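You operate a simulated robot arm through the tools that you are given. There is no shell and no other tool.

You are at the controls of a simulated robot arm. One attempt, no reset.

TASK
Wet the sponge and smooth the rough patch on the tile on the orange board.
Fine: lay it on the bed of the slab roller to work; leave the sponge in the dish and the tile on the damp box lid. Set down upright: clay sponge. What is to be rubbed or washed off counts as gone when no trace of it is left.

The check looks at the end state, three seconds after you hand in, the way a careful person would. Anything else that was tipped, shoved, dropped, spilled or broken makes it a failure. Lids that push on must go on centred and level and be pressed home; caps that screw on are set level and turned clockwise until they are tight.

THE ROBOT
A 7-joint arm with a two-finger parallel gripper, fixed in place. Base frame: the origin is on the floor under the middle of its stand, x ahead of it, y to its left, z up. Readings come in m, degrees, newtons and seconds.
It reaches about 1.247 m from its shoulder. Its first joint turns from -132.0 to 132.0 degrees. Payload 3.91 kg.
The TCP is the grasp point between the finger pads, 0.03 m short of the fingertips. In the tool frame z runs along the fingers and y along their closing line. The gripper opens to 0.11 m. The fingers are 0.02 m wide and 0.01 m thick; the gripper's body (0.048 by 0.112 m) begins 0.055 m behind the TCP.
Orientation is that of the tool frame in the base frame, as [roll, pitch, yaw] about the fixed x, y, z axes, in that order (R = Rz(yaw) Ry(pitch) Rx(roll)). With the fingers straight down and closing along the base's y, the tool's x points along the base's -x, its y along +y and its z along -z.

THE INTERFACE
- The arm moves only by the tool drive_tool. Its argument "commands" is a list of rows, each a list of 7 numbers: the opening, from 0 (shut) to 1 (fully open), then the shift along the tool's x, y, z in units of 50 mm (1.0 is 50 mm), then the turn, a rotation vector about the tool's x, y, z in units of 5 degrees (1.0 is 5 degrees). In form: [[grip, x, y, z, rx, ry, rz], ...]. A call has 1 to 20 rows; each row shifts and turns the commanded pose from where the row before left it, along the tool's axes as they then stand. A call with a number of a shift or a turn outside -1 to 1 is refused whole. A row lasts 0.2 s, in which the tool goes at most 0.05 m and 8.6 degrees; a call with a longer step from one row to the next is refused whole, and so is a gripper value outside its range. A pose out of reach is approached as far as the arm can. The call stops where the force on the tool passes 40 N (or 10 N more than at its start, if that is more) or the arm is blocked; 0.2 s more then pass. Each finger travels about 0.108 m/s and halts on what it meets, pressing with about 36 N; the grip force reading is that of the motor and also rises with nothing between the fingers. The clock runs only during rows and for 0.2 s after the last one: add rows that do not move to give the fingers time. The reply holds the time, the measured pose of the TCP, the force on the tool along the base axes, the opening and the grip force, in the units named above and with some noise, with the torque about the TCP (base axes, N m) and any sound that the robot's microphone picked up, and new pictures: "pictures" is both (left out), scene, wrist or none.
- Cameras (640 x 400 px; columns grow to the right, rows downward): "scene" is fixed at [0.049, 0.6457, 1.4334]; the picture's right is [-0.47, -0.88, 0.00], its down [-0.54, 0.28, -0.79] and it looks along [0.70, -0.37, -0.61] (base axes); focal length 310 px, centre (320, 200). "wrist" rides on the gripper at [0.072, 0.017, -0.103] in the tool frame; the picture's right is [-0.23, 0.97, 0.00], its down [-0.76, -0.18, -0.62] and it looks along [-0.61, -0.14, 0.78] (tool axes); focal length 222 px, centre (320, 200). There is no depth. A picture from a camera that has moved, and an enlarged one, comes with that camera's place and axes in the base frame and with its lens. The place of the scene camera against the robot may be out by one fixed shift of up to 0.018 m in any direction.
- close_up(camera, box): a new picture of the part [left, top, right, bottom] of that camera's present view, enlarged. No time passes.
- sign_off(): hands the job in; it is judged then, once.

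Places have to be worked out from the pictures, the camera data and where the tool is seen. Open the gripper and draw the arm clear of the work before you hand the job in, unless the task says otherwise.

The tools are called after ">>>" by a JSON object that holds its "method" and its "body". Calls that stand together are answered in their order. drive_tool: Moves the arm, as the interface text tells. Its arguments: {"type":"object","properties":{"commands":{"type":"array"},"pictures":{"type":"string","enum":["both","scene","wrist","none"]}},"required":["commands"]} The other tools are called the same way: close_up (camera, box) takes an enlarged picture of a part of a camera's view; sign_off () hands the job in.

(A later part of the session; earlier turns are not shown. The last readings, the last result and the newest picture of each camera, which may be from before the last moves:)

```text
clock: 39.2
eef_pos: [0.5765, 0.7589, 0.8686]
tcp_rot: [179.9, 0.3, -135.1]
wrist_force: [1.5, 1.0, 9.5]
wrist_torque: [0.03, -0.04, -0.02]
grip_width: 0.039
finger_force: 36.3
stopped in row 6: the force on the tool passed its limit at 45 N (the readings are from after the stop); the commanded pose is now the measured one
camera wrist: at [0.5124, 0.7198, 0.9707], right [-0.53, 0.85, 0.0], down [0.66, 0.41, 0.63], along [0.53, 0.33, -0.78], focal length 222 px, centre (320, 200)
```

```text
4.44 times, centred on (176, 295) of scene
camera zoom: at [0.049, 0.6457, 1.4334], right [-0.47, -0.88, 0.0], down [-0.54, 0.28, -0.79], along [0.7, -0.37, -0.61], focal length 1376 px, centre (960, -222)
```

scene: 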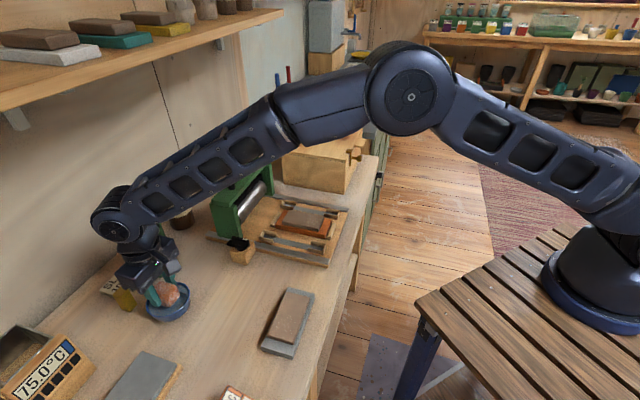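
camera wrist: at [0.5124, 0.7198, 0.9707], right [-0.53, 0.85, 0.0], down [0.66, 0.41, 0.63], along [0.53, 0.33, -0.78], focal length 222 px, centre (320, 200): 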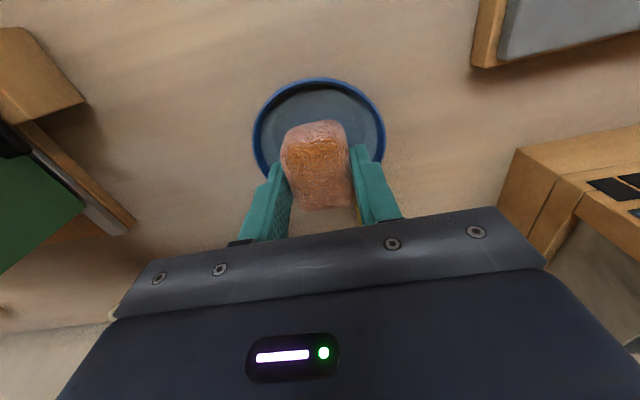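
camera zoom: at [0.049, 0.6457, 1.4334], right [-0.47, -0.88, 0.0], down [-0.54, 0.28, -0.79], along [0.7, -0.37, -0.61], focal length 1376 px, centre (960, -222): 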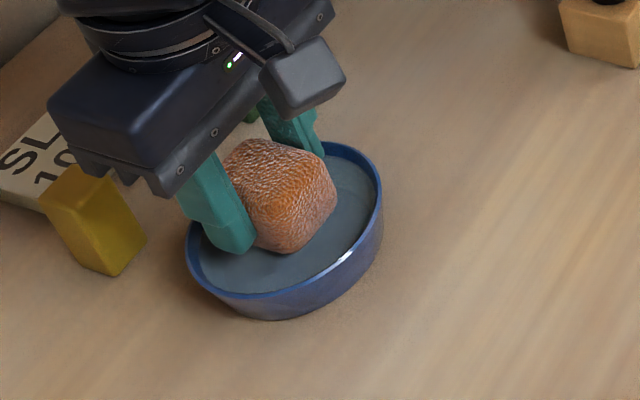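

The sponge met resistance at TCP z≈0.868, i.e. with its underside around rim/water level, higher than I expected for the dish floor. I look closely to see what it is touching and whether it is getting wet.

>>> {"method": "close_up", "body": {"camera": "scene", "box": [144, 270, 208, 310]}}

>>> {"method": "close_up", "body": {"camera": "wrist", "box": [240, 70, 400, 170]}}

>>> {"method": "close_up", "body": {"camera": "scene", "box": [80, 170, 240, 270]}}

```text
10.00 times, centred on (176, 290) of scene
camera zoom: at [0.049, 0.6457, 1.4334], right [-0.47, -0.88, 0.0], down [-0.54, 0.28, -0.79], along [0.7, -0.37, -0.61], focal length 3096 px, centre (1760, -700)
```

zoom: 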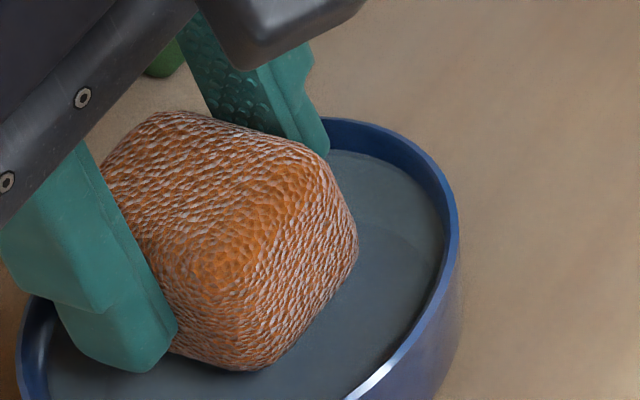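

```text
4.00 times, centred on (320, 120) of wrist
camera zoom: at [0.5124, 0.7198, 0.9707], right [-0.53, 0.85, 0.0], down [0.66, 0.41, 0.63], along [0.53, 0.33, -0.78], focal length 888 px, centre (320, 520)
```

zoom: 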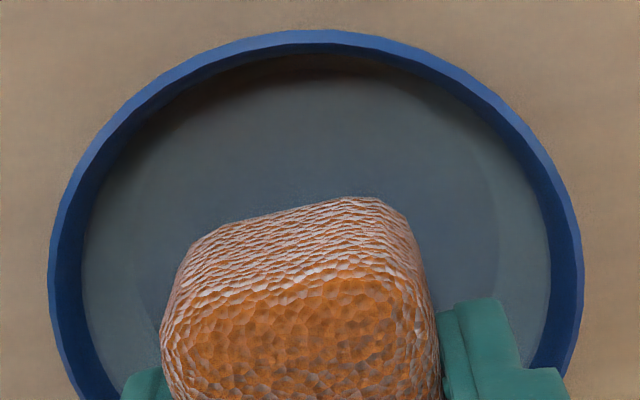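

```text
4.00 times, centred on (160, 220) of scene
camera zoom: at [0.049, 0.6457, 1.4334], right [-0.47, -0.88, 0.0], down [-0.54, 0.28, -0.79], along [0.7, -0.37, -0.61], focal length 1238 px, centre (960, 120)
```

zoom: 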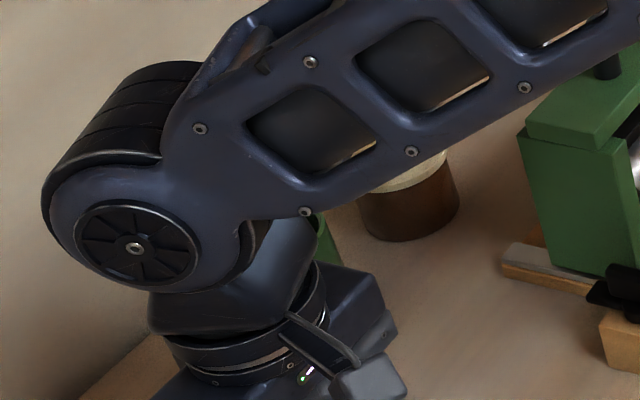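

The contact is flat and centred under the sponge, so it's resting in the dish itself (its floor is higher than I assumed). I press lightly for a moment to soak it, then read the force.

>>> {"method": "drive_tool", "body": {"commands": [[0.25, 0, 0, 0.01, 0, 0, 0], [0.25, 0, 0, 0, 0, 0, 0], [0.25, 0, 0, 0.01, 0, 0, 0], [0.25, 0, 0, 0, 0, 0, 0], [0.25, 0, 0, 0, 0, 0, 0]]}}

>>> {"method": "close_up", "body": {"camera": "scene", "box": [144, 270, 208, 310]}}

```text
clock: 40.4
eef_pos: [0.5765, 0.7593, 0.8683]
tcp_rot: [179.9, 0.3, -135.0]
wrist_force: [2.8, 4.0, 36.8]
wrist_torque: [0.04, -0.03, 0.01]
grip_width: 0.039
finger_force: 36.1
camera wrist: at [0.5123, 0.7195, 0.9702], right [-0.53, 0.85, 0.0], down [0.66, 0.41, 0.63], along [0.53, 0.33, -0.78], focal length 222 px, centre (320, 200)
```

scene: 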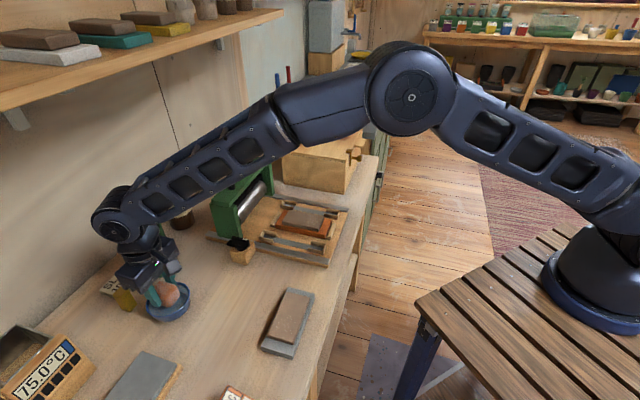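
wrist: 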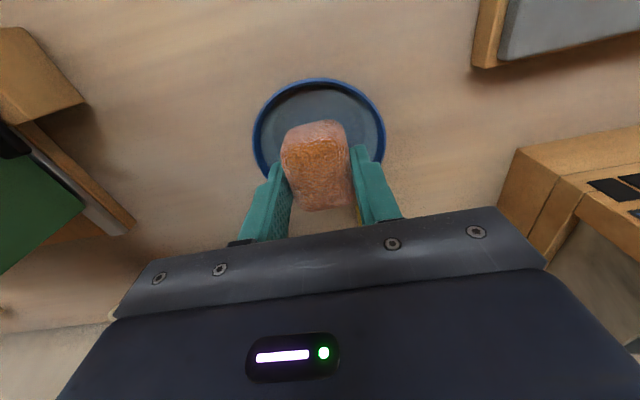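

```text
10.00 times, centred on (176, 290) of scene
camera zoom: at [0.049, 0.6457, 1.4334], right [-0.47, -0.88, 0.0], down [-0.54, 0.28, -0.79], along [0.7, -0.37, -0.61], focal length 3096 px, centre (1760, -700)
```

zoom: 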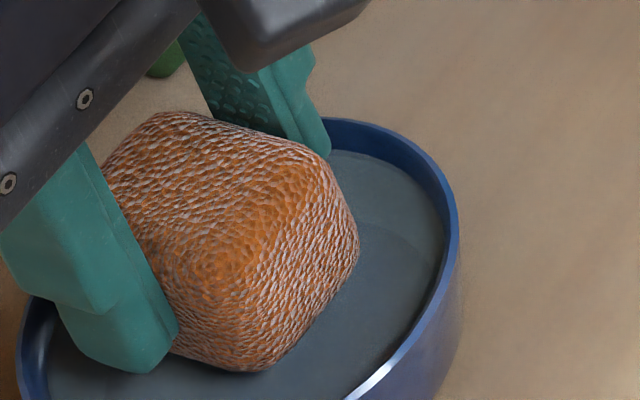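

The contact is rigid (about 27 N per mm), so the sponge is seated on the dish's inside. I ease off, lift it just clear and compare its colour to see whether it took water.

>>> {"method": "drive_tool", "body": {"commands": [[0.25, 0, 0, -0.02, 0, 0, 0], [0.25, 0, 0, -0.3, 0, 0, 0], [0.25, 0, 0, -0.6, 0, 0, 0], [0.25, 0, 0, -0.3, 0, 0, 0], [0.25, 0, 0, 0, 0, 0, 0]]}}

>>> {"method": "close_up", "body": {"camera": "scene", "box": [136, 240, 216, 290]}}

>>> {"method": "close_up", "body": {"camera": "wrist", "box": [240, 50, 400, 220]}}

>>> {"method": "close_up", "body": {"camera": "scene", "box": [128, 270, 208, 330]}}

```text
clock: 41.6
eef_pos: [0.5763, 0.7582, 0.9265]
tcp_rot: [180.0, 0.2, -134.9]
wrist_force: [0.2, -0.2, -0.6]
wrist_torque: [-0.03, -0.03, 0.01]
grip_width: 0.0392
finger_force: 35.8
camera wrist: at [0.5128, 0.7189, 1.0294], right [-0.53, 0.85, 0.0], down [0.66, 0.41, 0.63], along [0.53, 0.33, -0.78], focal length 222 px, centre (320, 200)
```

scene: 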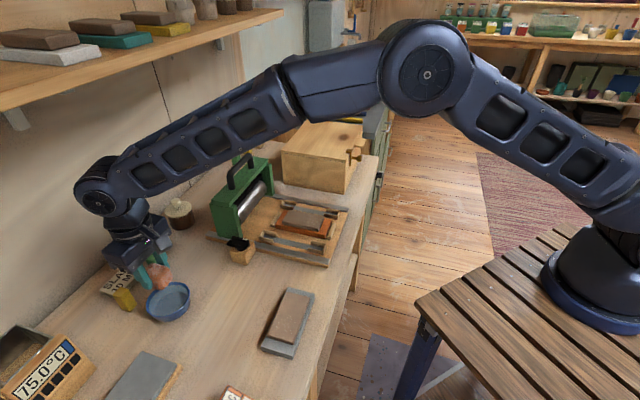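
wrist: 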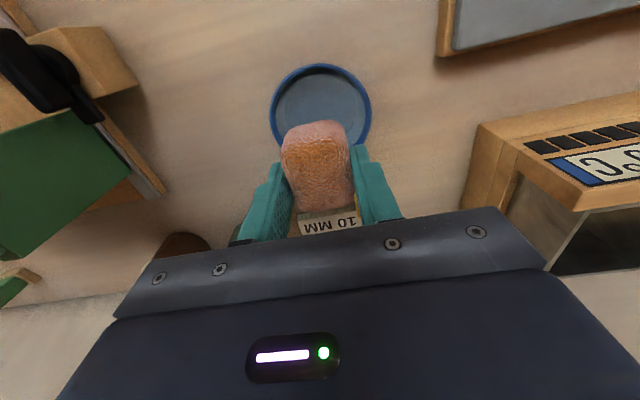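

```text
8.00 times, centred on (176, 265) of scene
camera zoom: at [0.049, 0.6457, 1.4334], right [-0.47, -0.88, 0.0], down [-0.54, 0.28, -0.79], along [0.7, -0.37, -0.61], focal length 2476 px, centre (1472, -320)
```

zoom: 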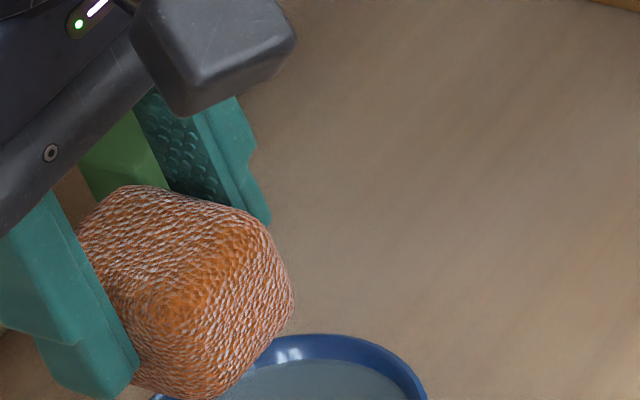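

```text
2.35 times, centred on (320, 135) of wrist
camera zoom: at [0.5128, 0.7189, 1.0294], right [-0.53, 0.85, 0.0], down [0.66, 0.41, 0.63], along [0.53, 0.33, -0.78], focal length 523 px, centre (320, 353)
```

zoom: 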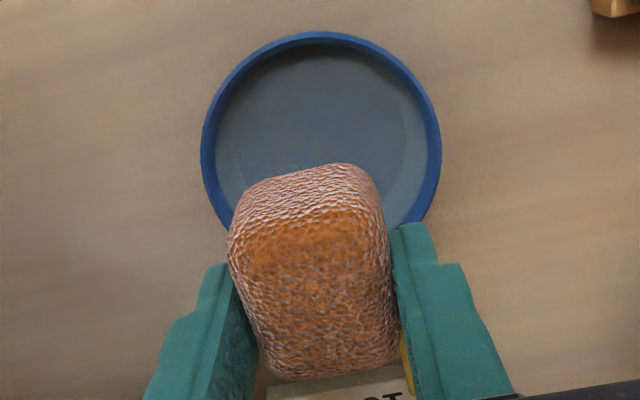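

```text
6.67 times, centred on (168, 300) of scene
camera zoom: at [0.049, 0.6457, 1.4334], right [-0.47, -0.88, 0.0], down [-0.54, 0.28, -0.79], along [0.7, -0.37, -0.61], focal length 2064 px, centre (1333, -467)
```

zoom: 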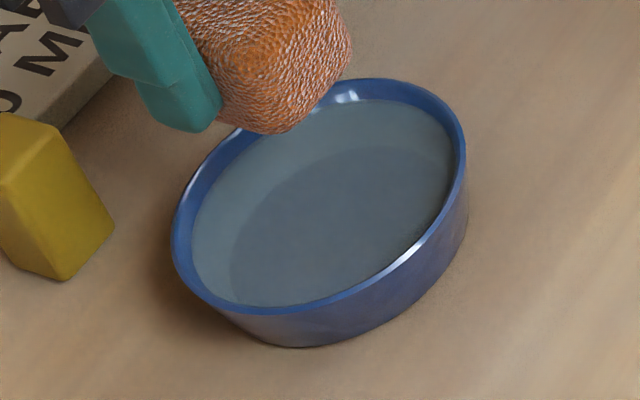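

The dish is undisturbed. I carry the sponge toward the robot first and then along the bench, staying clear of the roller, to a point above the rough patch (≈(0.650, 0.363)).

>>> {"method": "drive_tool", "body": {"commands": [[0.25, 0.5, 0, -0.2, 0, 0, 0], [0.25, 0.81, 0, -0.2, 0, 0, 0], [0.25, 0.81, 0, -0.2, 0, 0, 0], [0.25, 0.81, 0, -0.07, 0, 0, 0], [0.25, 0.81, 0, 0, 0, 0, 0], [0.25, 0.81, 0, 0, 0, 0, 0], [0.25, 0, -0.6, 0, 0, 0, 0], [0.25, 0, -0.87, 0, 0, 0, 0], [0.25, 0, -0.87, 0, 0, 0, 0], [0.25, 0, -0.87, 0, 0, 0, 0], [0.25, 0, -0.87, 0, 0, 0, 0], [0.25, 0, -0.87, 0, 0, 0, 0], [0.25, 0, -0.87, 0, 0, 0, 0], [0.25, 0, -0.81, 0, 0, 0, 0], [0.25, 0, 0, 0, 0, 0, 0]]}}

>>> {"method": "close_up", "body": {"camera": "wrist", "box": [200, 0, 440, 200]}}

>>> {"method": "close_up", "body": {"camera": "scene", "box": [256, 180, 352, 240]}}

```text
clock: 44.8
eef_pos: [0.6496, 0.3624, 0.9601]
tcp_rot: [179.9, 0.2, -134.9]
wrist_force: [0.3, 0.8, 0.0]
wrist_torque: [0.0, 0.01, -0.01]
grip_width: 0.0389
finger_force: 36.0
camera wrist: at [0.5859, 0.3238, 1.0626], right [-0.53, 0.85, 0.0], down [0.66, 0.41, 0.63], along [0.53, 0.33, -0.78], focal length 222 px, centre (320, 200)
```

scene: 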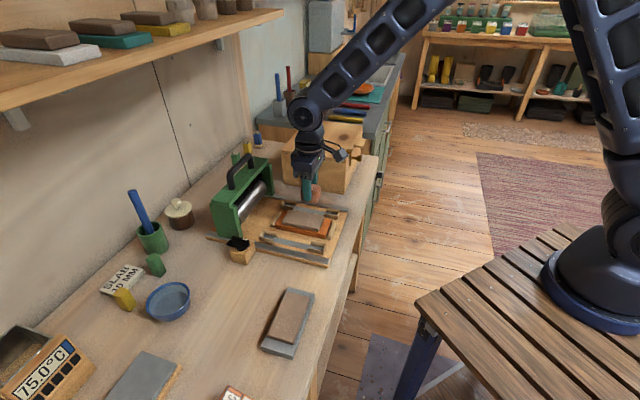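
wrist: 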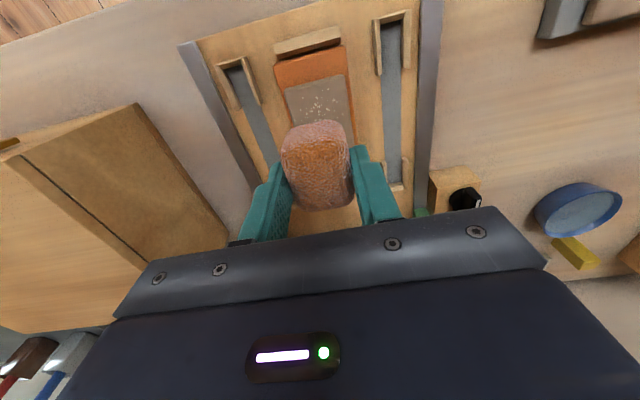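

```text
2.00 times, centred on (320, 100) of wrist
camera zoom: at [0.5859, 0.3238, 1.0626], right [-0.53, 0.85, 0.0], down [0.66, 0.41, 0.63], along [0.53, 0.33, -0.78], focal length 444 px, centre (320, 400)
```

zoom: 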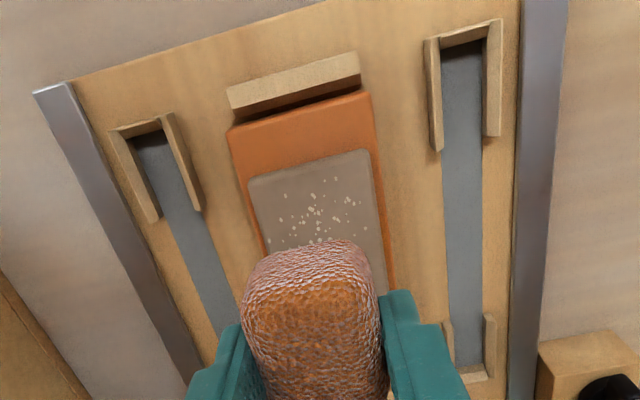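

```text
6.67 times, centred on (304, 210) of scene
camera zoom: at [0.049, 0.6457, 1.4334], right [-0.47, -0.88, 0.0], down [-0.54, 0.28, -0.79], along [0.7, -0.37, -0.61], focal length 2064 px, centre (427, 133)
```

zoom: 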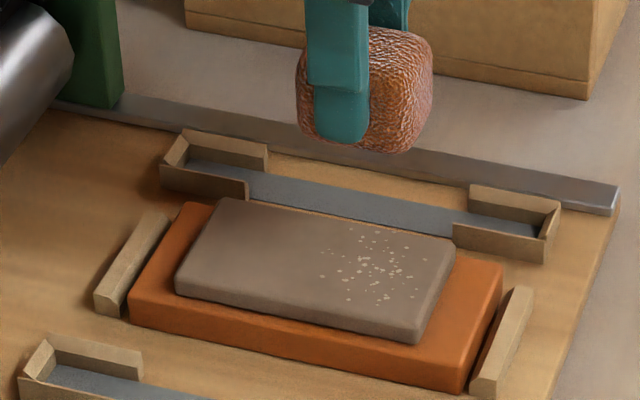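

The TCP is centred over the patch (it spans ±24 mm along and ±26 mm across). I descend and feel for contact with the tile in 1 mm steps near z≈0.884.

>>> {"method": "drive_tool", "body": {"commands": [[0.25, 0, 0, 0.3, 0, 0, 0], [0.25, 0, 0, 0.4, 0, 0, 0], [0.25, 0, 0, 0.35, 0, 0, 0], [0.25, 0, 0, 0.2, 0, 0, 0], [0.25, 0, 0, 0.1, 0, 0, 0], [0.25, 0, 0, 0.02, 0, 0, 0], [0.25, 0, 0, 0.02, 0, 0, 0], [0.25, 0, 0, 0, 0, 0, 0]], "pictures": "none"}}

```text
clock: 46.6
eef_pos: [0.6494, 0.3638, 0.8897]
tcp_rot: [-179.9, 0.2, -134.9]
wrist_force: [0.2, 0.5, -0.4]
wrist_torque: [0.02, -0.02, 0.01]
grip_width: 0.039
finger_force: 36.2
```

No contact yet at z≈0.890; I continue down in 1 mm steps.

>>> {"method": "drive_tool", "body": {"commands": [[0.25, 0, 0, 0.02, 0, 0, 0], [0.25, 0, 0, 0.02, 0, 0, 0], [0.25, 0, 0, 0.02, 0, 0, 0], [0.25, 0, 0, 0.02, 0, 0, 0], [0.25, 0, 0, 0, 0, 0, 0]], "pictures": "none"}}

>>> {"method": "close_up", "body": {"camera": "scene", "box": [264, 185, 344, 235]}}

```text
clock: 47.8
eef_pos: [0.6514, 0.3641, 0.8861]
tcp_rot: [180.0, 0.3, -134.9]
wrist_force: [-0.5, 1.8, 9.5]
wrist_torque: [0.06, -0.04, 0.02]
grip_width: 0.0389
finger_force: 36.3
```

```text
8.00 times, centred on (304, 210) of scene
camera zoom: at [0.049, 0.6457, 1.4334], right [-0.47, -0.88, 0.0], down [-0.54, 0.28, -0.79], along [0.7, -0.37, -0.61], focal length 2476 px, centre (448, 120)
```

zoom: 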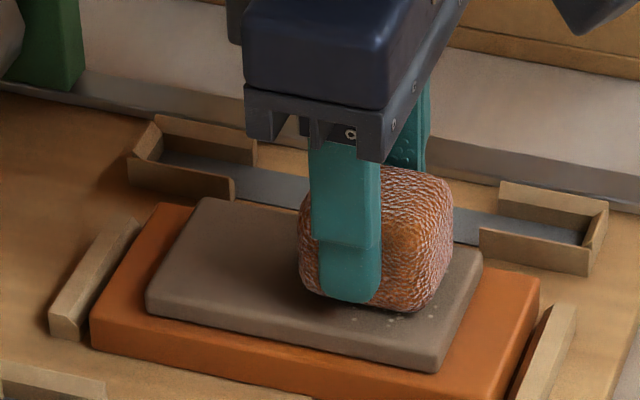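

Contact at 9.5 N with TCP z≈0.886. I start rubbing with gentle strokes along the tile's length over the patch and check the result.

>>> {"method": "drive_tool", "body": {"commands": [[0.25, 0.2, 0, 0, 0, 0, 0], [0.25, 0.2, 0, 0, 0, 0, 0], [0.25, 0.1, 0, 0, 0, 0, 0], [0.25, -0.2, 0, 0, 0, 0, 0], [0.25, -0.2, 0, 0, 0, 0, 0], [0.25, -0.2, 0, 0, 0, 0, 0], [0.25, -0.2, 0, 0, 0, 0, 0], [0.25, -0.2, 0, 0, 0, 0, 0], [0.25, 0.2, 0, 0, 0, 0, 0], [0.25, 0.2, 0, 0, 0, 0, 0], [0.25, 0.2, 0, 0, 0, 0, 0], [0.25, 0.2, 0, 0, 0, 0, 0], [0.25, 0.2, 0, 0, 0, 0, 0], [0.25, -0.2, 0, 0, 0, 0, 0], [0.25, -0.2, 0, 0, 0, 0, 0], [0.25, -0.2, 0, 0, 0, 0, 0], [0.25, -0.2, 0, 0, 0, 0, 0], [0.25, -0.2, 0, 0, 0, 0, 0], [0.25, 0, 0, 0, 0, 0, 0]]}}

>>> {"method": "close_up", "body": {"camera": "wrist", "box": [200, 0, 440, 200]}}

>>> {"method": "close_up", "body": {"camera": "scene", "box": [264, 185, 344, 235]}}

```text
clock: 51.8
eef_pos: [0.6677, 0.3819, 0.885]
tcp_rot: [180.0, 0.2, -134.9]
wrist_force: [-5.6, -5.5, 18.4]
wrist_torque: [-0.15, 0.19, 0.02]
grip_width: 0.039
finger_force: 35.7
camera wrist: at [0.6038, 0.3426, 0.9882], right [-0.53, 0.85, 0.0], down [0.66, 0.41, 0.63], along [0.53, 0.33, -0.78], focal length 222 px, centre (320, 200)
```

scene: 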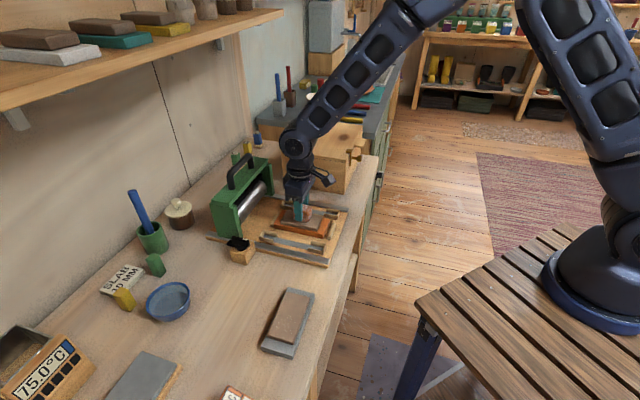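
wrist: 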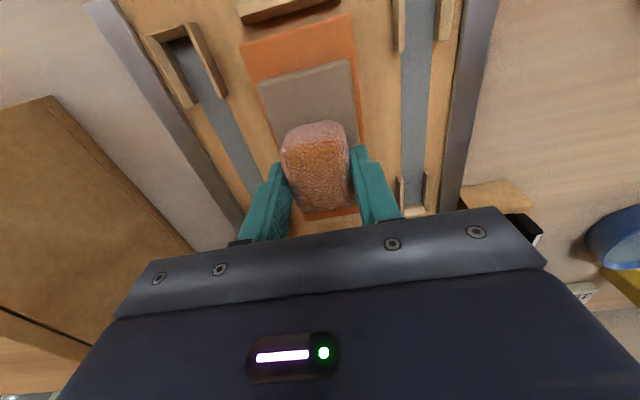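

```text
2.00 times, centred on (320, 100) of wrist
camera zoom: at [0.6038, 0.3426, 0.9882], right [-0.53, 0.85, 0.0], down [0.66, 0.41, 0.63], along [0.53, 0.33, -0.78], focal length 444 px, centre (320, 400)
```

zoom: 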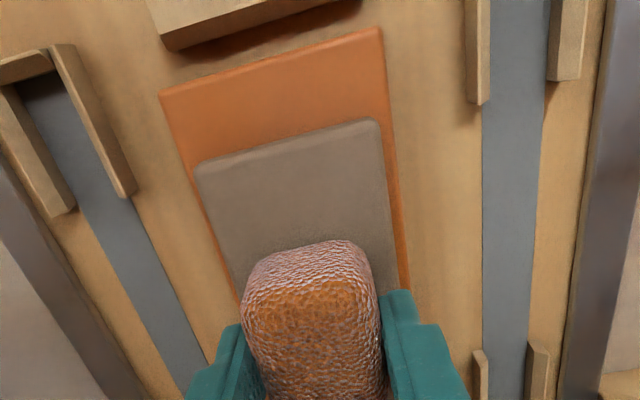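

```text
8.00 times, centred on (304, 210) of scene
camera zoom: at [0.049, 0.6457, 1.4334], right [-0.47, -0.88, 0.0], down [-0.54, 0.28, -0.79], along [0.7, -0.37, -0.61], focal length 2476 px, centre (448, 120)
```

zoom: 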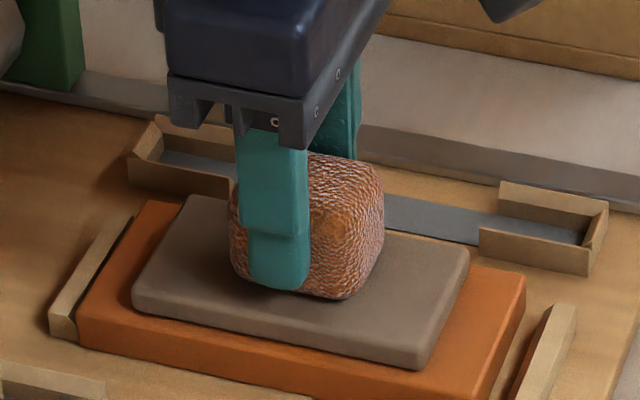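

The visible part of the patch is now clean, so the sponge is wet and working (the board slid a few mm against the end block, as intended by the stops). I lift the sponge to inspect the whole tile surface.

>>> {"method": "drive_tool", "body": {"commands": [[0.25, 0, 0, -0.1, 0, 0, 0], [0.25, 0, 0, -0.4, 0, 0, 0], [0.25, 0, 0, -0.6, 0, 0, 0], [0.25, 0.5, 0, -0.6, 0, 0, 0], [0.25, 0.8, 0, 0, 0, 0, 0], [0.25, 0.5, 0, 0, 0, 0, 0], [0.25, 0, 0, 0, 0, 0, 0]]}}

>>> {"method": "close_up", "body": {"camera": "scene", "box": [272, 195, 336, 235]}}

>>> {"method": "close_up", "body": {"camera": "wrist", "box": [240, 0, 400, 150]}}

```text
clock: 53.4
eef_pos: [0.6049, 0.3185, 0.9702]
tcp_rot: [179.8, 0.1, -134.9]
wrist_force: [-0.4, -0.8, -0.5]
wrist_torque: [0.0, -0.05, 0.01]
grip_width: 0.0389
finger_force: 35.8
camera wrist: at [0.5409, 0.2793, 1.0732], right [-0.53, 0.85, 0.0], down [0.66, 0.41, 0.63], along [0.53, 0.33, -0.78], focal length 222 px, centre (320, 200)
```

scene: 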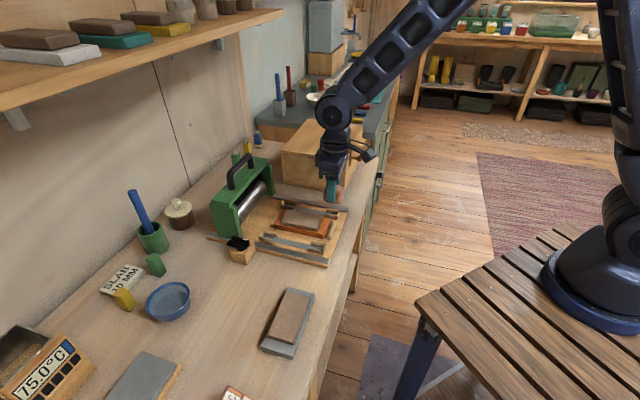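
wrist: 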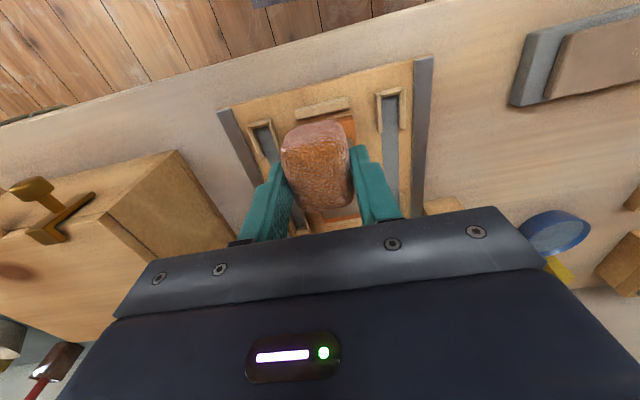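

```text
10.00 times, centred on (304, 215) of scene
camera zoom: at [0.049, 0.6457, 1.4334], right [-0.47, -0.88, 0.0], down [-0.54, 0.28, -0.79], along [0.7, -0.37, -0.61], focal length 3096 px, centre (480, 50)
```

zoom: 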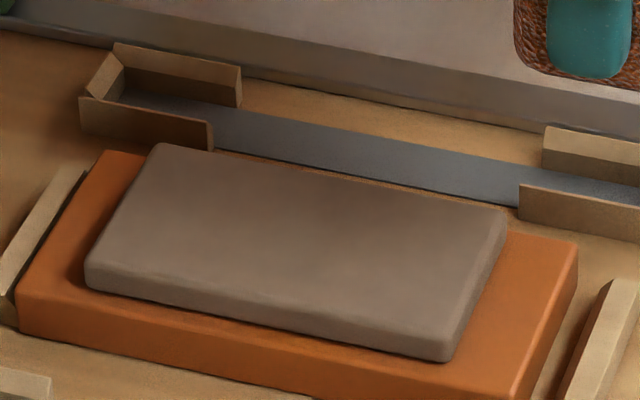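

```text
2.67 times, centred on (320, 75) of wrist
camera zoom: at [0.5409, 0.2793, 1.0732], right [-0.53, 0.85, 0.0], down [0.66, 0.41, 0.63], along [0.53, 0.33, -0.78], focal length 592 px, centre (320, 533)
```

zoom: 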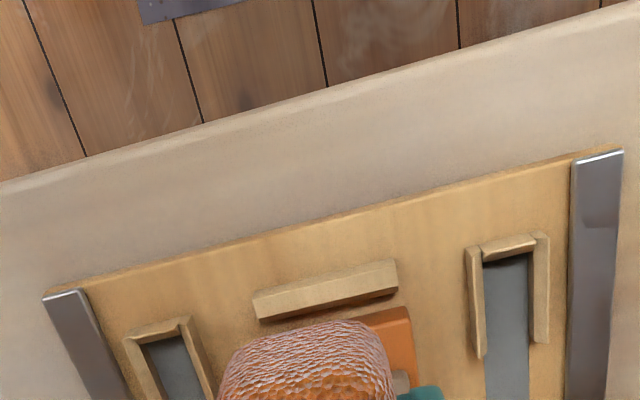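

The tile looks entirely smooth in the scene view. I zoom in further to look for any faint remaining specks.

>>> {"method": "close_up", "body": {"camera": "scene", "box": [296, 202, 328, 222]}}

>>> {"method": "close_up", "body": {"camera": "scene", "box": [278, 205, 310, 225]}}

```text
16.00 times, centred on (312, 212) of scene
camera zoom: at [0.049, 0.6457, 1.4334], right [-0.47, -0.88, 0.0], down [-0.54, 0.28, -0.79], along [0.7, -0.37, -0.61], focal length 4953 px, centre (448, 8)
```

zoom: 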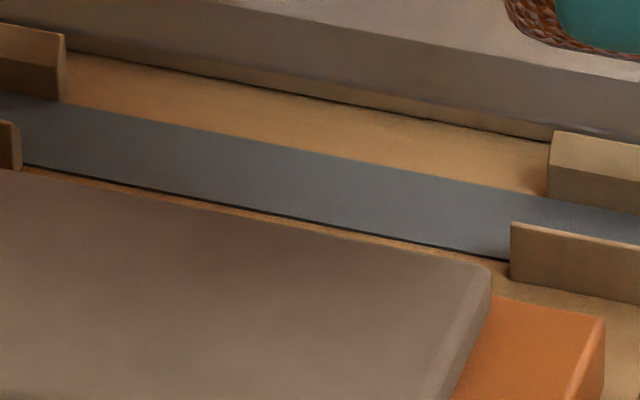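

```text
16.00 times, centred on (294, 215) of scene
camera zoom: at [0.049, 0.6457, 1.4334], right [-0.47, -0.88, 0.0], down [-0.54, 0.28, -0.79], along [0.7, -0.37, -0.61], focal length 4953 px, centre (736, -40)
```

zoom: 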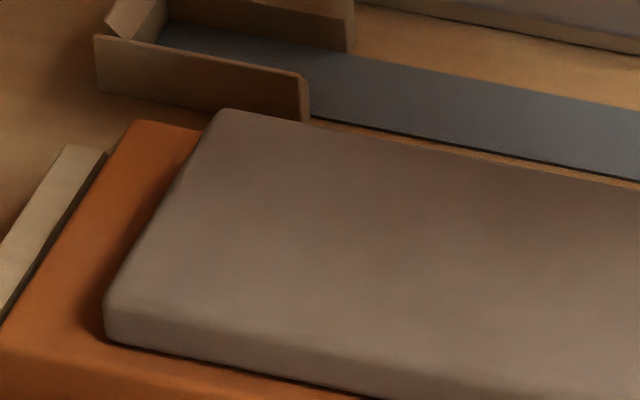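

No trace remains visible. For certainty I give the same area one more light pass; first back over the patch and down to contact.

>>> {"method": "drive_tool", "body": {"commands": [[0.25, -0.5, 0, 0, 0, 0, 0], [0.25, -0.6, 0, 0, 0, 0, 0], [0.25, -0.26, 0, 0.3, 0, 0, 0], [0.25, 0, 0, 0.5, 0, 0, 0], [0.25, 0, 0, 0.4, 0, 0, 0], [0.25, 0, 0, 0.3, 0, 0, 0], [0.25, 0, 0, 0.12, 0, 0, 0], [0.25, 0, 0, 0.02, 0, 0, 0], [0.25, 0, 0, 0.02, 0, 0, 0], [0.25, 0, 0, 0, 0, 0, 0]], "pictures": "none"}}

```text
clock: 55.6
eef_pos: [0.6529, 0.3646, 0.8872]
tcp_rot: [179.8, 0.2, -135.0]
wrist_force: [0.4, 0.5, 0.2]
wrist_torque: [0.0, 0.02, 0.02]
grip_width: 0.0388
finger_force: 36.8
```

Just above the tile now; I lower another 1–1.5 mm to get a light contact.

>>> {"method": "drive_tool", "body": {"commands": [[0.25, 0, 0, 0.02, 0, 0, 0], [0.25, 0, 0, 0.012, 0, 0, 0], [0.25, 0, 0, 0, 0, 0, 0]], "pictures": "none"}}

```text
clock: 56.4
eef_pos: [0.6525, 0.3653, 0.8864]
tcp_rot: [-180.0, 0.2, -135.0]
wrist_force: [-0.1, -0.2, 1.3]
wrist_torque: [0.0, -0.03, 0.0]
grip_width: 0.039
finger_force: 36.1
```

>>> {"method": "drive_tool", "body": {"commands": [[0.25, 0, 0, 0.008, 0, 0, 0], [0.25, 0.2, 0, 0, 0, 0, 0], [0.25, 0.2, 0, 0, 0, 0, 0], [0.25, -0.2, 0, 0, 0, 0, 0], [0.25, -0.2, 0, 0, 0, 0, 0], [0.25, -0.2, 0, 0, 0, 0, 0], [0.25, -0.2, 0, 0, 0, 0, 0], [0.25, 0.2, 0, 0, 0, 0, 0], [0.25, 0.2, 0, 0, 0, 0, 0], [0.25, 0.2, 0, 0, 0, 0, 0], [0.25, 0.2, 0, 0, 0, 0, 0], [0.25, -0.2, 0, 0, 0, 0, 0], [0.25, -0.2, 0, 0, 0, 0, 0], [0.25, -0.2, 0, 0, 0, 0, 0], [0.25, -0.2, 0, 0, 0, 0, 0], [0.25, 0.2, 0, 0, 0, 0, 0], [0.25, 0.2, 0, 0, 0, 0, 0], [0.25, 0, 0, 0, 0, 0, 0]], "pictures": "scene"}}

```text
clock: 60.2
eef_pos: [0.6531, 0.3664, 0.886]
tcp_rot: [179.9, 0.2, -135.0]
wrist_force: [-0.9, -0.6, 1.1]
wrist_torque: [0.01, 0.0, -0.02]
grip_width: 0.0387
finger_force: 35.6
```

scene: 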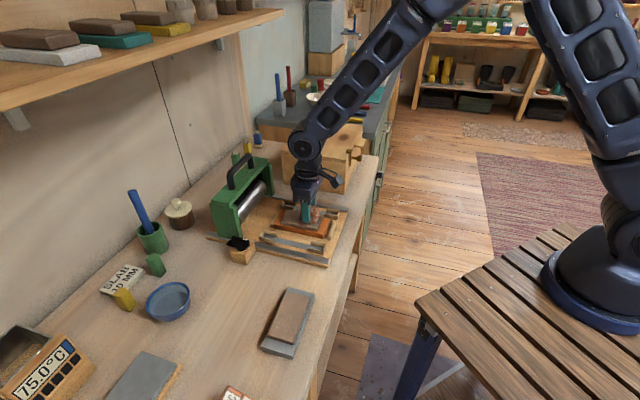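

That pass was very light (≈1 N). I add about 0.3 mm of pressure and repeat a short set of strokes.

>>> {"method": "drive_tool", "body": {"commands": [[0.25, 0, 0, 0.01, 0, 0, 0], [0.25, 0.2, 0, 0, 0, 0, 0], [0.25, 0.2, 0, 0, 0, 0, 0], [0.25, -0.2, 0, 0, 0, 0, 0], [0.25, -0.2, 0, 0, 0, 0, 0], [0.25, -0.2, 0, 0, 0, 0, 0], [0.25, -0.2, 0, 0, 0, 0, 0], [0.25, 0.2, 0, 0, 0, 0, 0], [0.25, 0.2, 0, 0, 0, 0, 0], [0.25, 0.2, 0, 0, 0, 0, 0], [0.25, 0.2, 0, 0, 0, 0, 0], [0.25, -0.2, 0, 0, 0, 0, 0], [0.25, -0.2, 0, 0, 0, 0, 0], [0.25, 0, 0, 0, 0, 0, 0]], "pictures": "none"}}

>>> {"method": "close_up", "body": {"camera": "wrist", "box": [200, 0, 440, 150]}}

```text
clock: 63.2
eef_pos: [0.6497, 0.3646, 0.8849]
tcp_rot: [180.0, 0.1, -134.8]
wrist_force: [-8.6, -9.0, 23.0]
wrist_torque: [-0.28, 0.25, 0.03]
grip_width: 0.0388
finger_force: 36.1
```

```text
2.67 times, centred on (320, 75) of wrist
camera zoom: at [0.5866, 0.3256, 0.9879], right [-0.53, 0.85, 0.0], down [0.66, 0.41, 0.63], along [0.53, 0.33, -0.78], focal length 592 px, centre (320, 533)
```

zoom: 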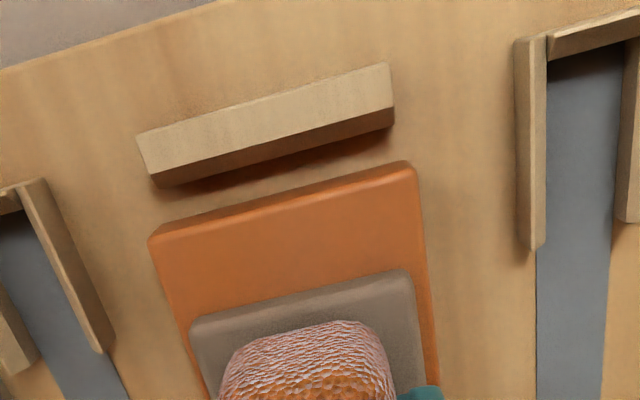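

Good firm pass (≈23 N). Now I lift the sponge and carry it back to the dish by the same safe route (along the bench first, then toward the wall).

>>> {"method": "drive_tool", "body": {"commands": [[0.25, 0, 0, -0.1, 0, 0, 0], [0.25, 0, 0, -0.4, 0, 0, 0], [0.25, 0, 0, -0.5, 0, 0, 0], [0.25, 0, 0, -0.5, 0, 0, 0], [0.25, 0, 0.6, 0, 0, 0, 0], [0.25, 0, 0.87, 0, 0, 0, 0], [0.25, 0, 0.87, 0, 0, 0, 0], [0.25, 0, 0.87, 0, 0, 0, 0], [0.25, 0, 0.87, 0, 0, 0, 0], [0.25, 0, 0.87, 0, 0, 0, 0], [0.25, 0, 0.87, 0, 0, 0, 0], [0.25, 0, 0.81, 0, 0, 0, 0], [0.25, -0.55, 0, 0, 0, 0, 0], [0.25, -0.8, 0, 0, 0, 0, 0], [0.25, -0.8, 0, 0, 0, 0, 0], [0.25, -0.8, 0, 0, 0, 0, 0], [0.25, -0.8, 0, 0, 0, 0, 0], [0.25, -0.74, 0, 0, 0, 0, 0], [0.25, 0, 0, 0, 0, 0, 0]]}}

>>> {"method": "close_up", "body": {"camera": "wrist", "box": [200, 20, 440, 220]}}

>>> {"method": "close_up", "body": {"camera": "scene", "box": [264, 190, 344, 240]}}

```text
clock: 67.2
eef_pos: [0.5769, 0.7548, 0.9585]
tcp_rot: [180.0, 0.2, -134.9]
wrist_force: [-0.1, 0.3, -0.1]
wrist_torque: [0.01, 0.01, 0.0]
grip_width: 0.0387
finger_force: 35.9
camera wrist: at [0.5138, 0.7167, 1.0617], right [-0.53, 0.85, 0.0], down [0.66, 0.41, 0.63], along [0.53, 0.33, -0.78], focal length 222 px, centre (320, 200)
```

scene: 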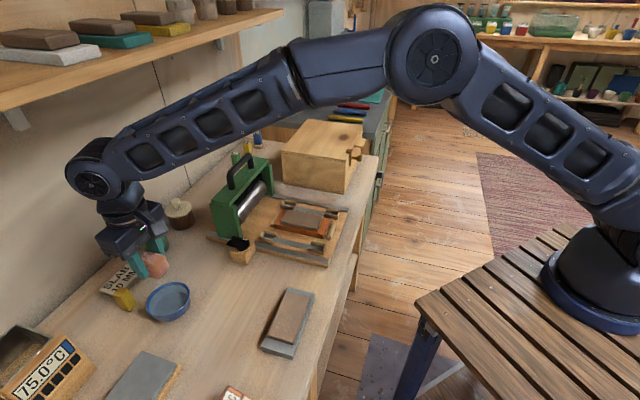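
wrist: 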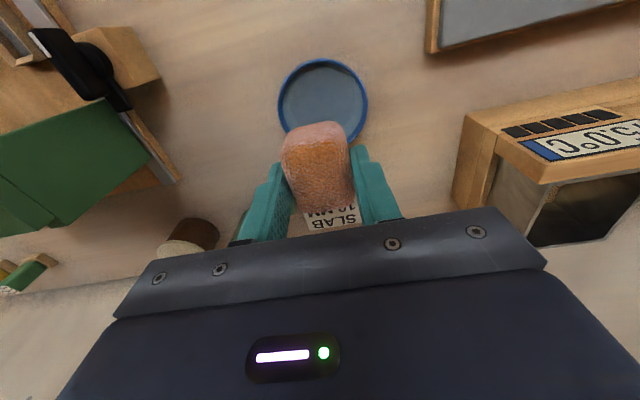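

```text
2.00 times, centred on (320, 120) of wrist
camera zoom: at [0.5138, 0.7167, 1.0617], right [-0.53, 0.85, 0.0], down [0.66, 0.41, 0.63], along [0.53, 0.33, -0.78], focal length 444 px, centre (320, 360)
```

zoom: 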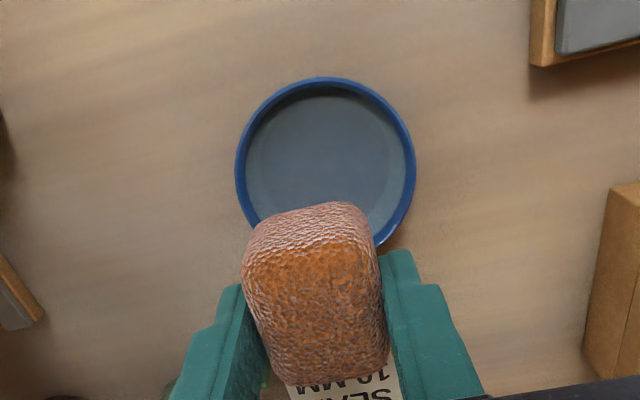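

```text
8.00 times, centred on (304, 215) of scene
camera zoom: at [0.049, 0.6457, 1.4334], right [-0.47, -0.88, 0.0], down [-0.54, 0.28, -0.79], along [0.7, -0.37, -0.61], focal length 2476 px, centre (448, 80)
```

zoom: 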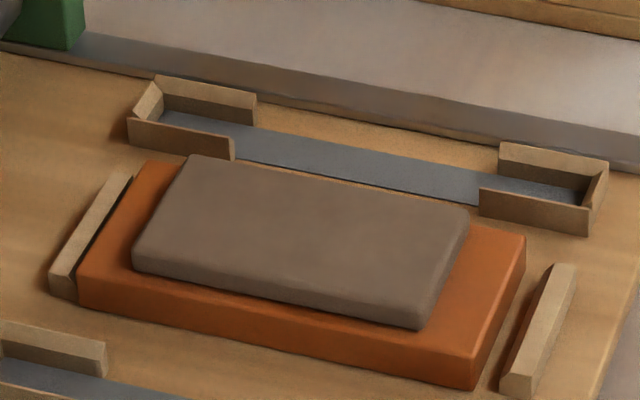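

The tile is clean. The dish centre sits about 3 mm off in each tool axis, so I correct for that and lower the sponge to just above the earlier contact height.

>>> {"method": "drive_tool", "body": {"commands": [[0.25, 0.03, 0.066, 0, 0, 0, 0], [0.25, 0, 0, 0.3, 0, 0, 0], [0.25, 0, 0, 0.4, 0, 0, 0], [0.25, 0, 0, 0.4, 0, 0, 0], [0.25, 0, 0, 0.3, 0, 0, 0], [0.25, 0, 0, 0.15, 0, 0, 0], [0.25, 0, 0, 0.1, 0, 0, 0], [0.25, 0, 0, 0, 0, 0, 0]], "pictures": "wrist"}}

>>> {"method": "close_up", "body": {"camera": "wrist", "box": [200, 20, 440, 220]}}

>>> {"method": "close_up", "body": {"camera": "scene", "box": [136, 265, 216, 315]}}

```text
clock: 69.0
eef_pos: [0.5723, 0.7592, 0.8781]
tcp_rot: [-180.0, 0.2, -134.9]
wrist_force: [-0.3, -0.1, 0.1]
wrist_torque: [-0.01, -0.01, 0.01]
grip_width: 0.0388
finger_force: 36.4
camera wrist: at [0.5093, 0.7201, 0.9805], right [-0.53, 0.85, 0.0], down [0.66, 0.41, 0.63], along [0.53, 0.33, -0.78], focal length 222 px, centre (320, 200)
```

wrist: 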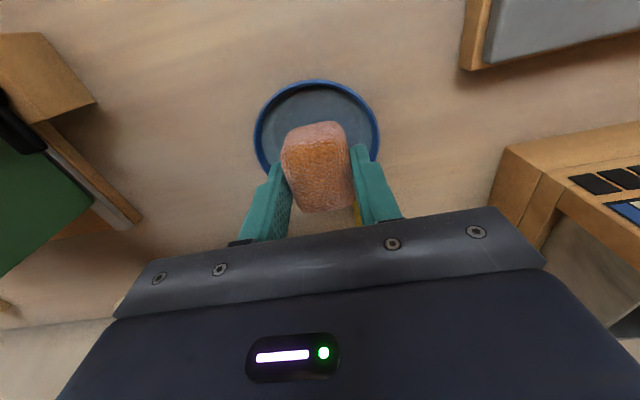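

```text
2.00 times, centred on (320, 120) of wrist
camera zoom: at [0.5093, 0.7201, 0.9805], right [-0.53, 0.85, 0.0], down [0.66, 0.41, 0.63], along [0.53, 0.33, -0.78], focal length 444 px, centre (320, 360)
```

zoom: 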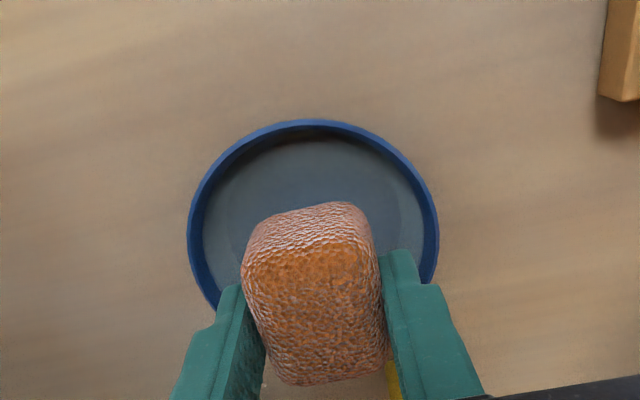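

```text
8.00 times, centred on (176, 290) of scene
camera zoom: at [0.049, 0.6457, 1.4334], right [-0.47, -0.88, 0.0], down [-0.54, 0.28, -0.79], along [0.7, -0.37, -0.61], focal length 2476 px, centre (1472, -520)
```

zoom: 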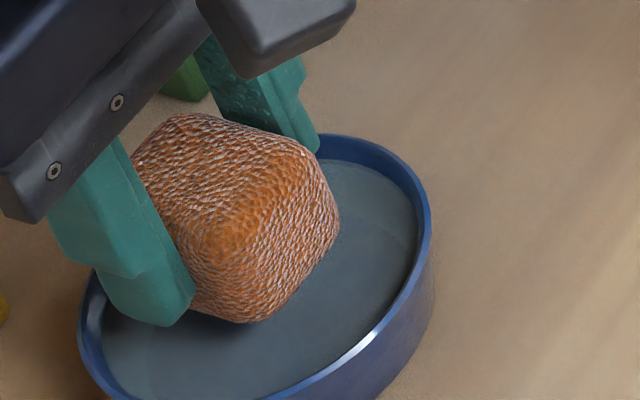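

The sponge is within ~2 mm of the dish centre. I lower it onto the dish interior in small steps.

>>> {"method": "drive_tool", "body": {"commands": [[0.25, 0.01, -0.02, 0.02, 0, 0, 0], [0.25, 0, 0, 0.02, 0, 0, 0], [0.25, 0, 0, 0.02, 0, 0, 0], [0.25, 0, 0, 0.02, 0, 0, 0], [0.25, 0, 0, 0.02, 0, 0, 0], [0.25, 0, 0, 0.02, 0, 0, 0], [0.25, 0, 0, 0.02, 0, 0, 0], [0.25, 0, 0, 0.02, 0, 0, 0], [0.25, 0, 0, 0, 0, 0, 0]], "pictures": "none"}}

```text
clock: 71.0
eef_pos: [0.5718, 0.759, 0.871]
tcp_rot: [179.9, 0.3, -135.0]
wrist_force: [-0.7, -0.1, 0.0]
wrist_torque: [-0.06, -0.03, 0.01]
grip_width: 0.0388
finger_force: 35.7
```

>>> {"method": "drive_tool", "body": {"commands": [[0.25, 0, 0, 0.01, 0, 0, 0], [0.25, 0, 0, 0.01, 0, 0, 0], [0.25, 0, 0, 0.01, 0, 0, 0], [0.25, 0, 0, 0, 0, 0, 0]], "pictures": "none"}}

```text
clock: 72.0
eef_pos: [0.5741, 0.7594, 0.87]
tcp_rot: [-180.0, 0.2, -135.0]
wrist_force: [0.0, 0.6, -0.3]
wrist_torque: [0.0, 0.07, 0.01]
grip_width: 0.0388
finger_force: 35.5
```

Still no contact at z≈0.870; continuing in 0.5 mm steps.

>>> {"method": "drive_tool", "body": {"commands": [[0.25, 0, 0, 0.01, 0, 0, 0], [0.25, 0, 0, 0.01, 0, 0, 0], [0.25, 0, 0, 0, 0, 0, 0]], "pictures": "none"}}

```text
clock: 72.8
eef_pos: [0.5739, 0.76, 0.8684]
tcp_rot: [180.0, 0.2, -134.9]
wrist_force: [0.7, 0.7, 0.4]
wrist_torque: [-0.02, 0.0, 0.0]
grip_width: 0.039
finger_force: 36.2
```

>>> {"method": "drive_tool", "body": {"commands": [[0.25, 0, 0, 0.01, 0, 0, 0], [0.25, 0, 0, 0.01, 0, 0, 0], [0.25, 0, 0, 0, 0, 0, 0]], "pictures": "none"}}

```text
clock: 73.6
eef_pos: [0.5732, 0.7589, 0.8685]
tcp_rot: [180.0, 0.2, -134.9]
wrist_force: [0.5, -1.7, 3.2]
wrist_torque: [0.03, -0.1, -0.03]
grip_width: 0.0389
finger_force: 35.6
```

Light contact (3 N): the sponge is resting in the dish. I open the fingers only ~5 mm per side so they stay inside the rim.

>>> {"method": "drive_tool", "body": {"commands": [[0.3, 0, 0, 0, 0, 0, 0], [0.4, 0, 0, 0, 0, 0, 0], [0.44, 0, 0, 0, 0, 0, 0], [0.44, 0, 0, 0, 0, 0, 0], [0.44, 0, 0, 0, 0, 0, 0]]}}

>>> {"method": "close_up", "body": {"camera": "scene", "box": [136, 265, 216, 315]}}

>>> {"method": "close_up", "body": {"camera": "wrist", "box": [200, 20, 440, 220]}}

```text
clock: 74.8
eef_pos: [0.5729, 0.7588, 0.8665]
tcp_rot: [179.8, 0.2, -135.0]
wrist_force: [-0.5, 0.0, -0.5]
wrist_torque: [0.0, -0.01, 0.0]
grip_width: 0.0483
finger_force: 0.2
camera wrist: at [0.5094, 0.7197, 0.9698], right [-0.53, 0.85, 0.0], down [0.66, 0.41, 0.63], along [0.53, 0.33, -0.78], focal length 222 px, centre (320, 200)
```

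scene: 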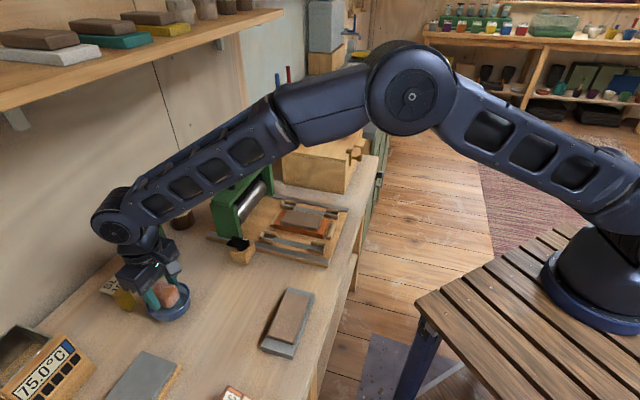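
wrist: 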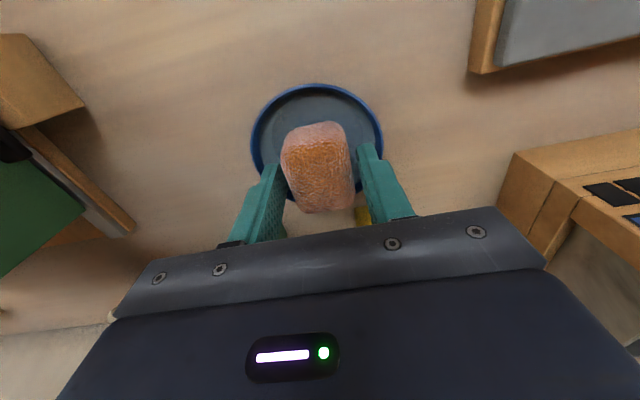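

```text
8.00 times, centred on (176, 290) of scene
camera zoom: at [0.049, 0.6457, 1.4334], right [-0.47, -0.88, 0.0], down [-0.54, 0.28, -0.79], along [0.7, -0.37, -0.61], focal length 2476 px, centre (1472, -520)
```

zoom: 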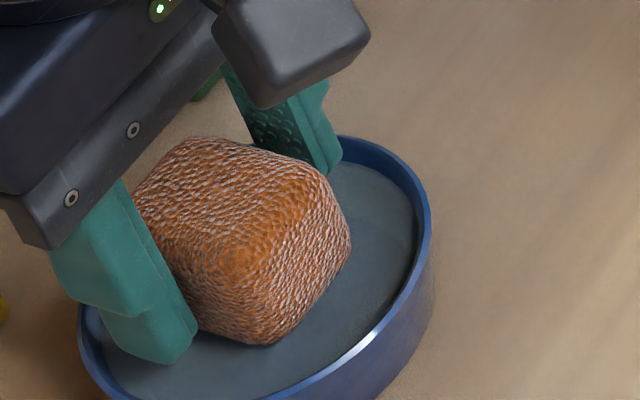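

```text
2.00 times, centred on (320, 120) of wrist
camera zoom: at [0.5094, 0.7197, 0.9698], right [-0.53, 0.85, 0.0], down [0.66, 0.41, 0.63], along [0.53, 0.33, -0.78], focal length 444 px, centre (320, 360)
```

zoom: 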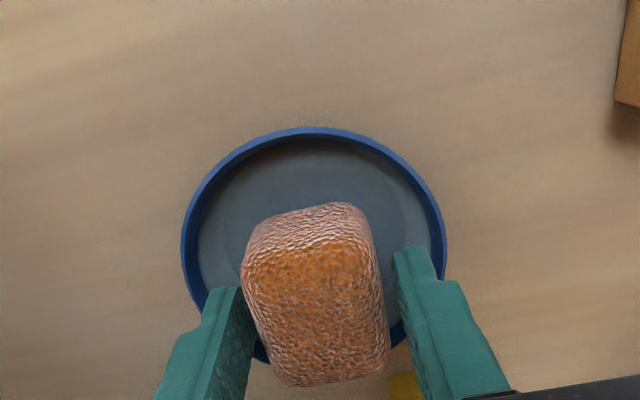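

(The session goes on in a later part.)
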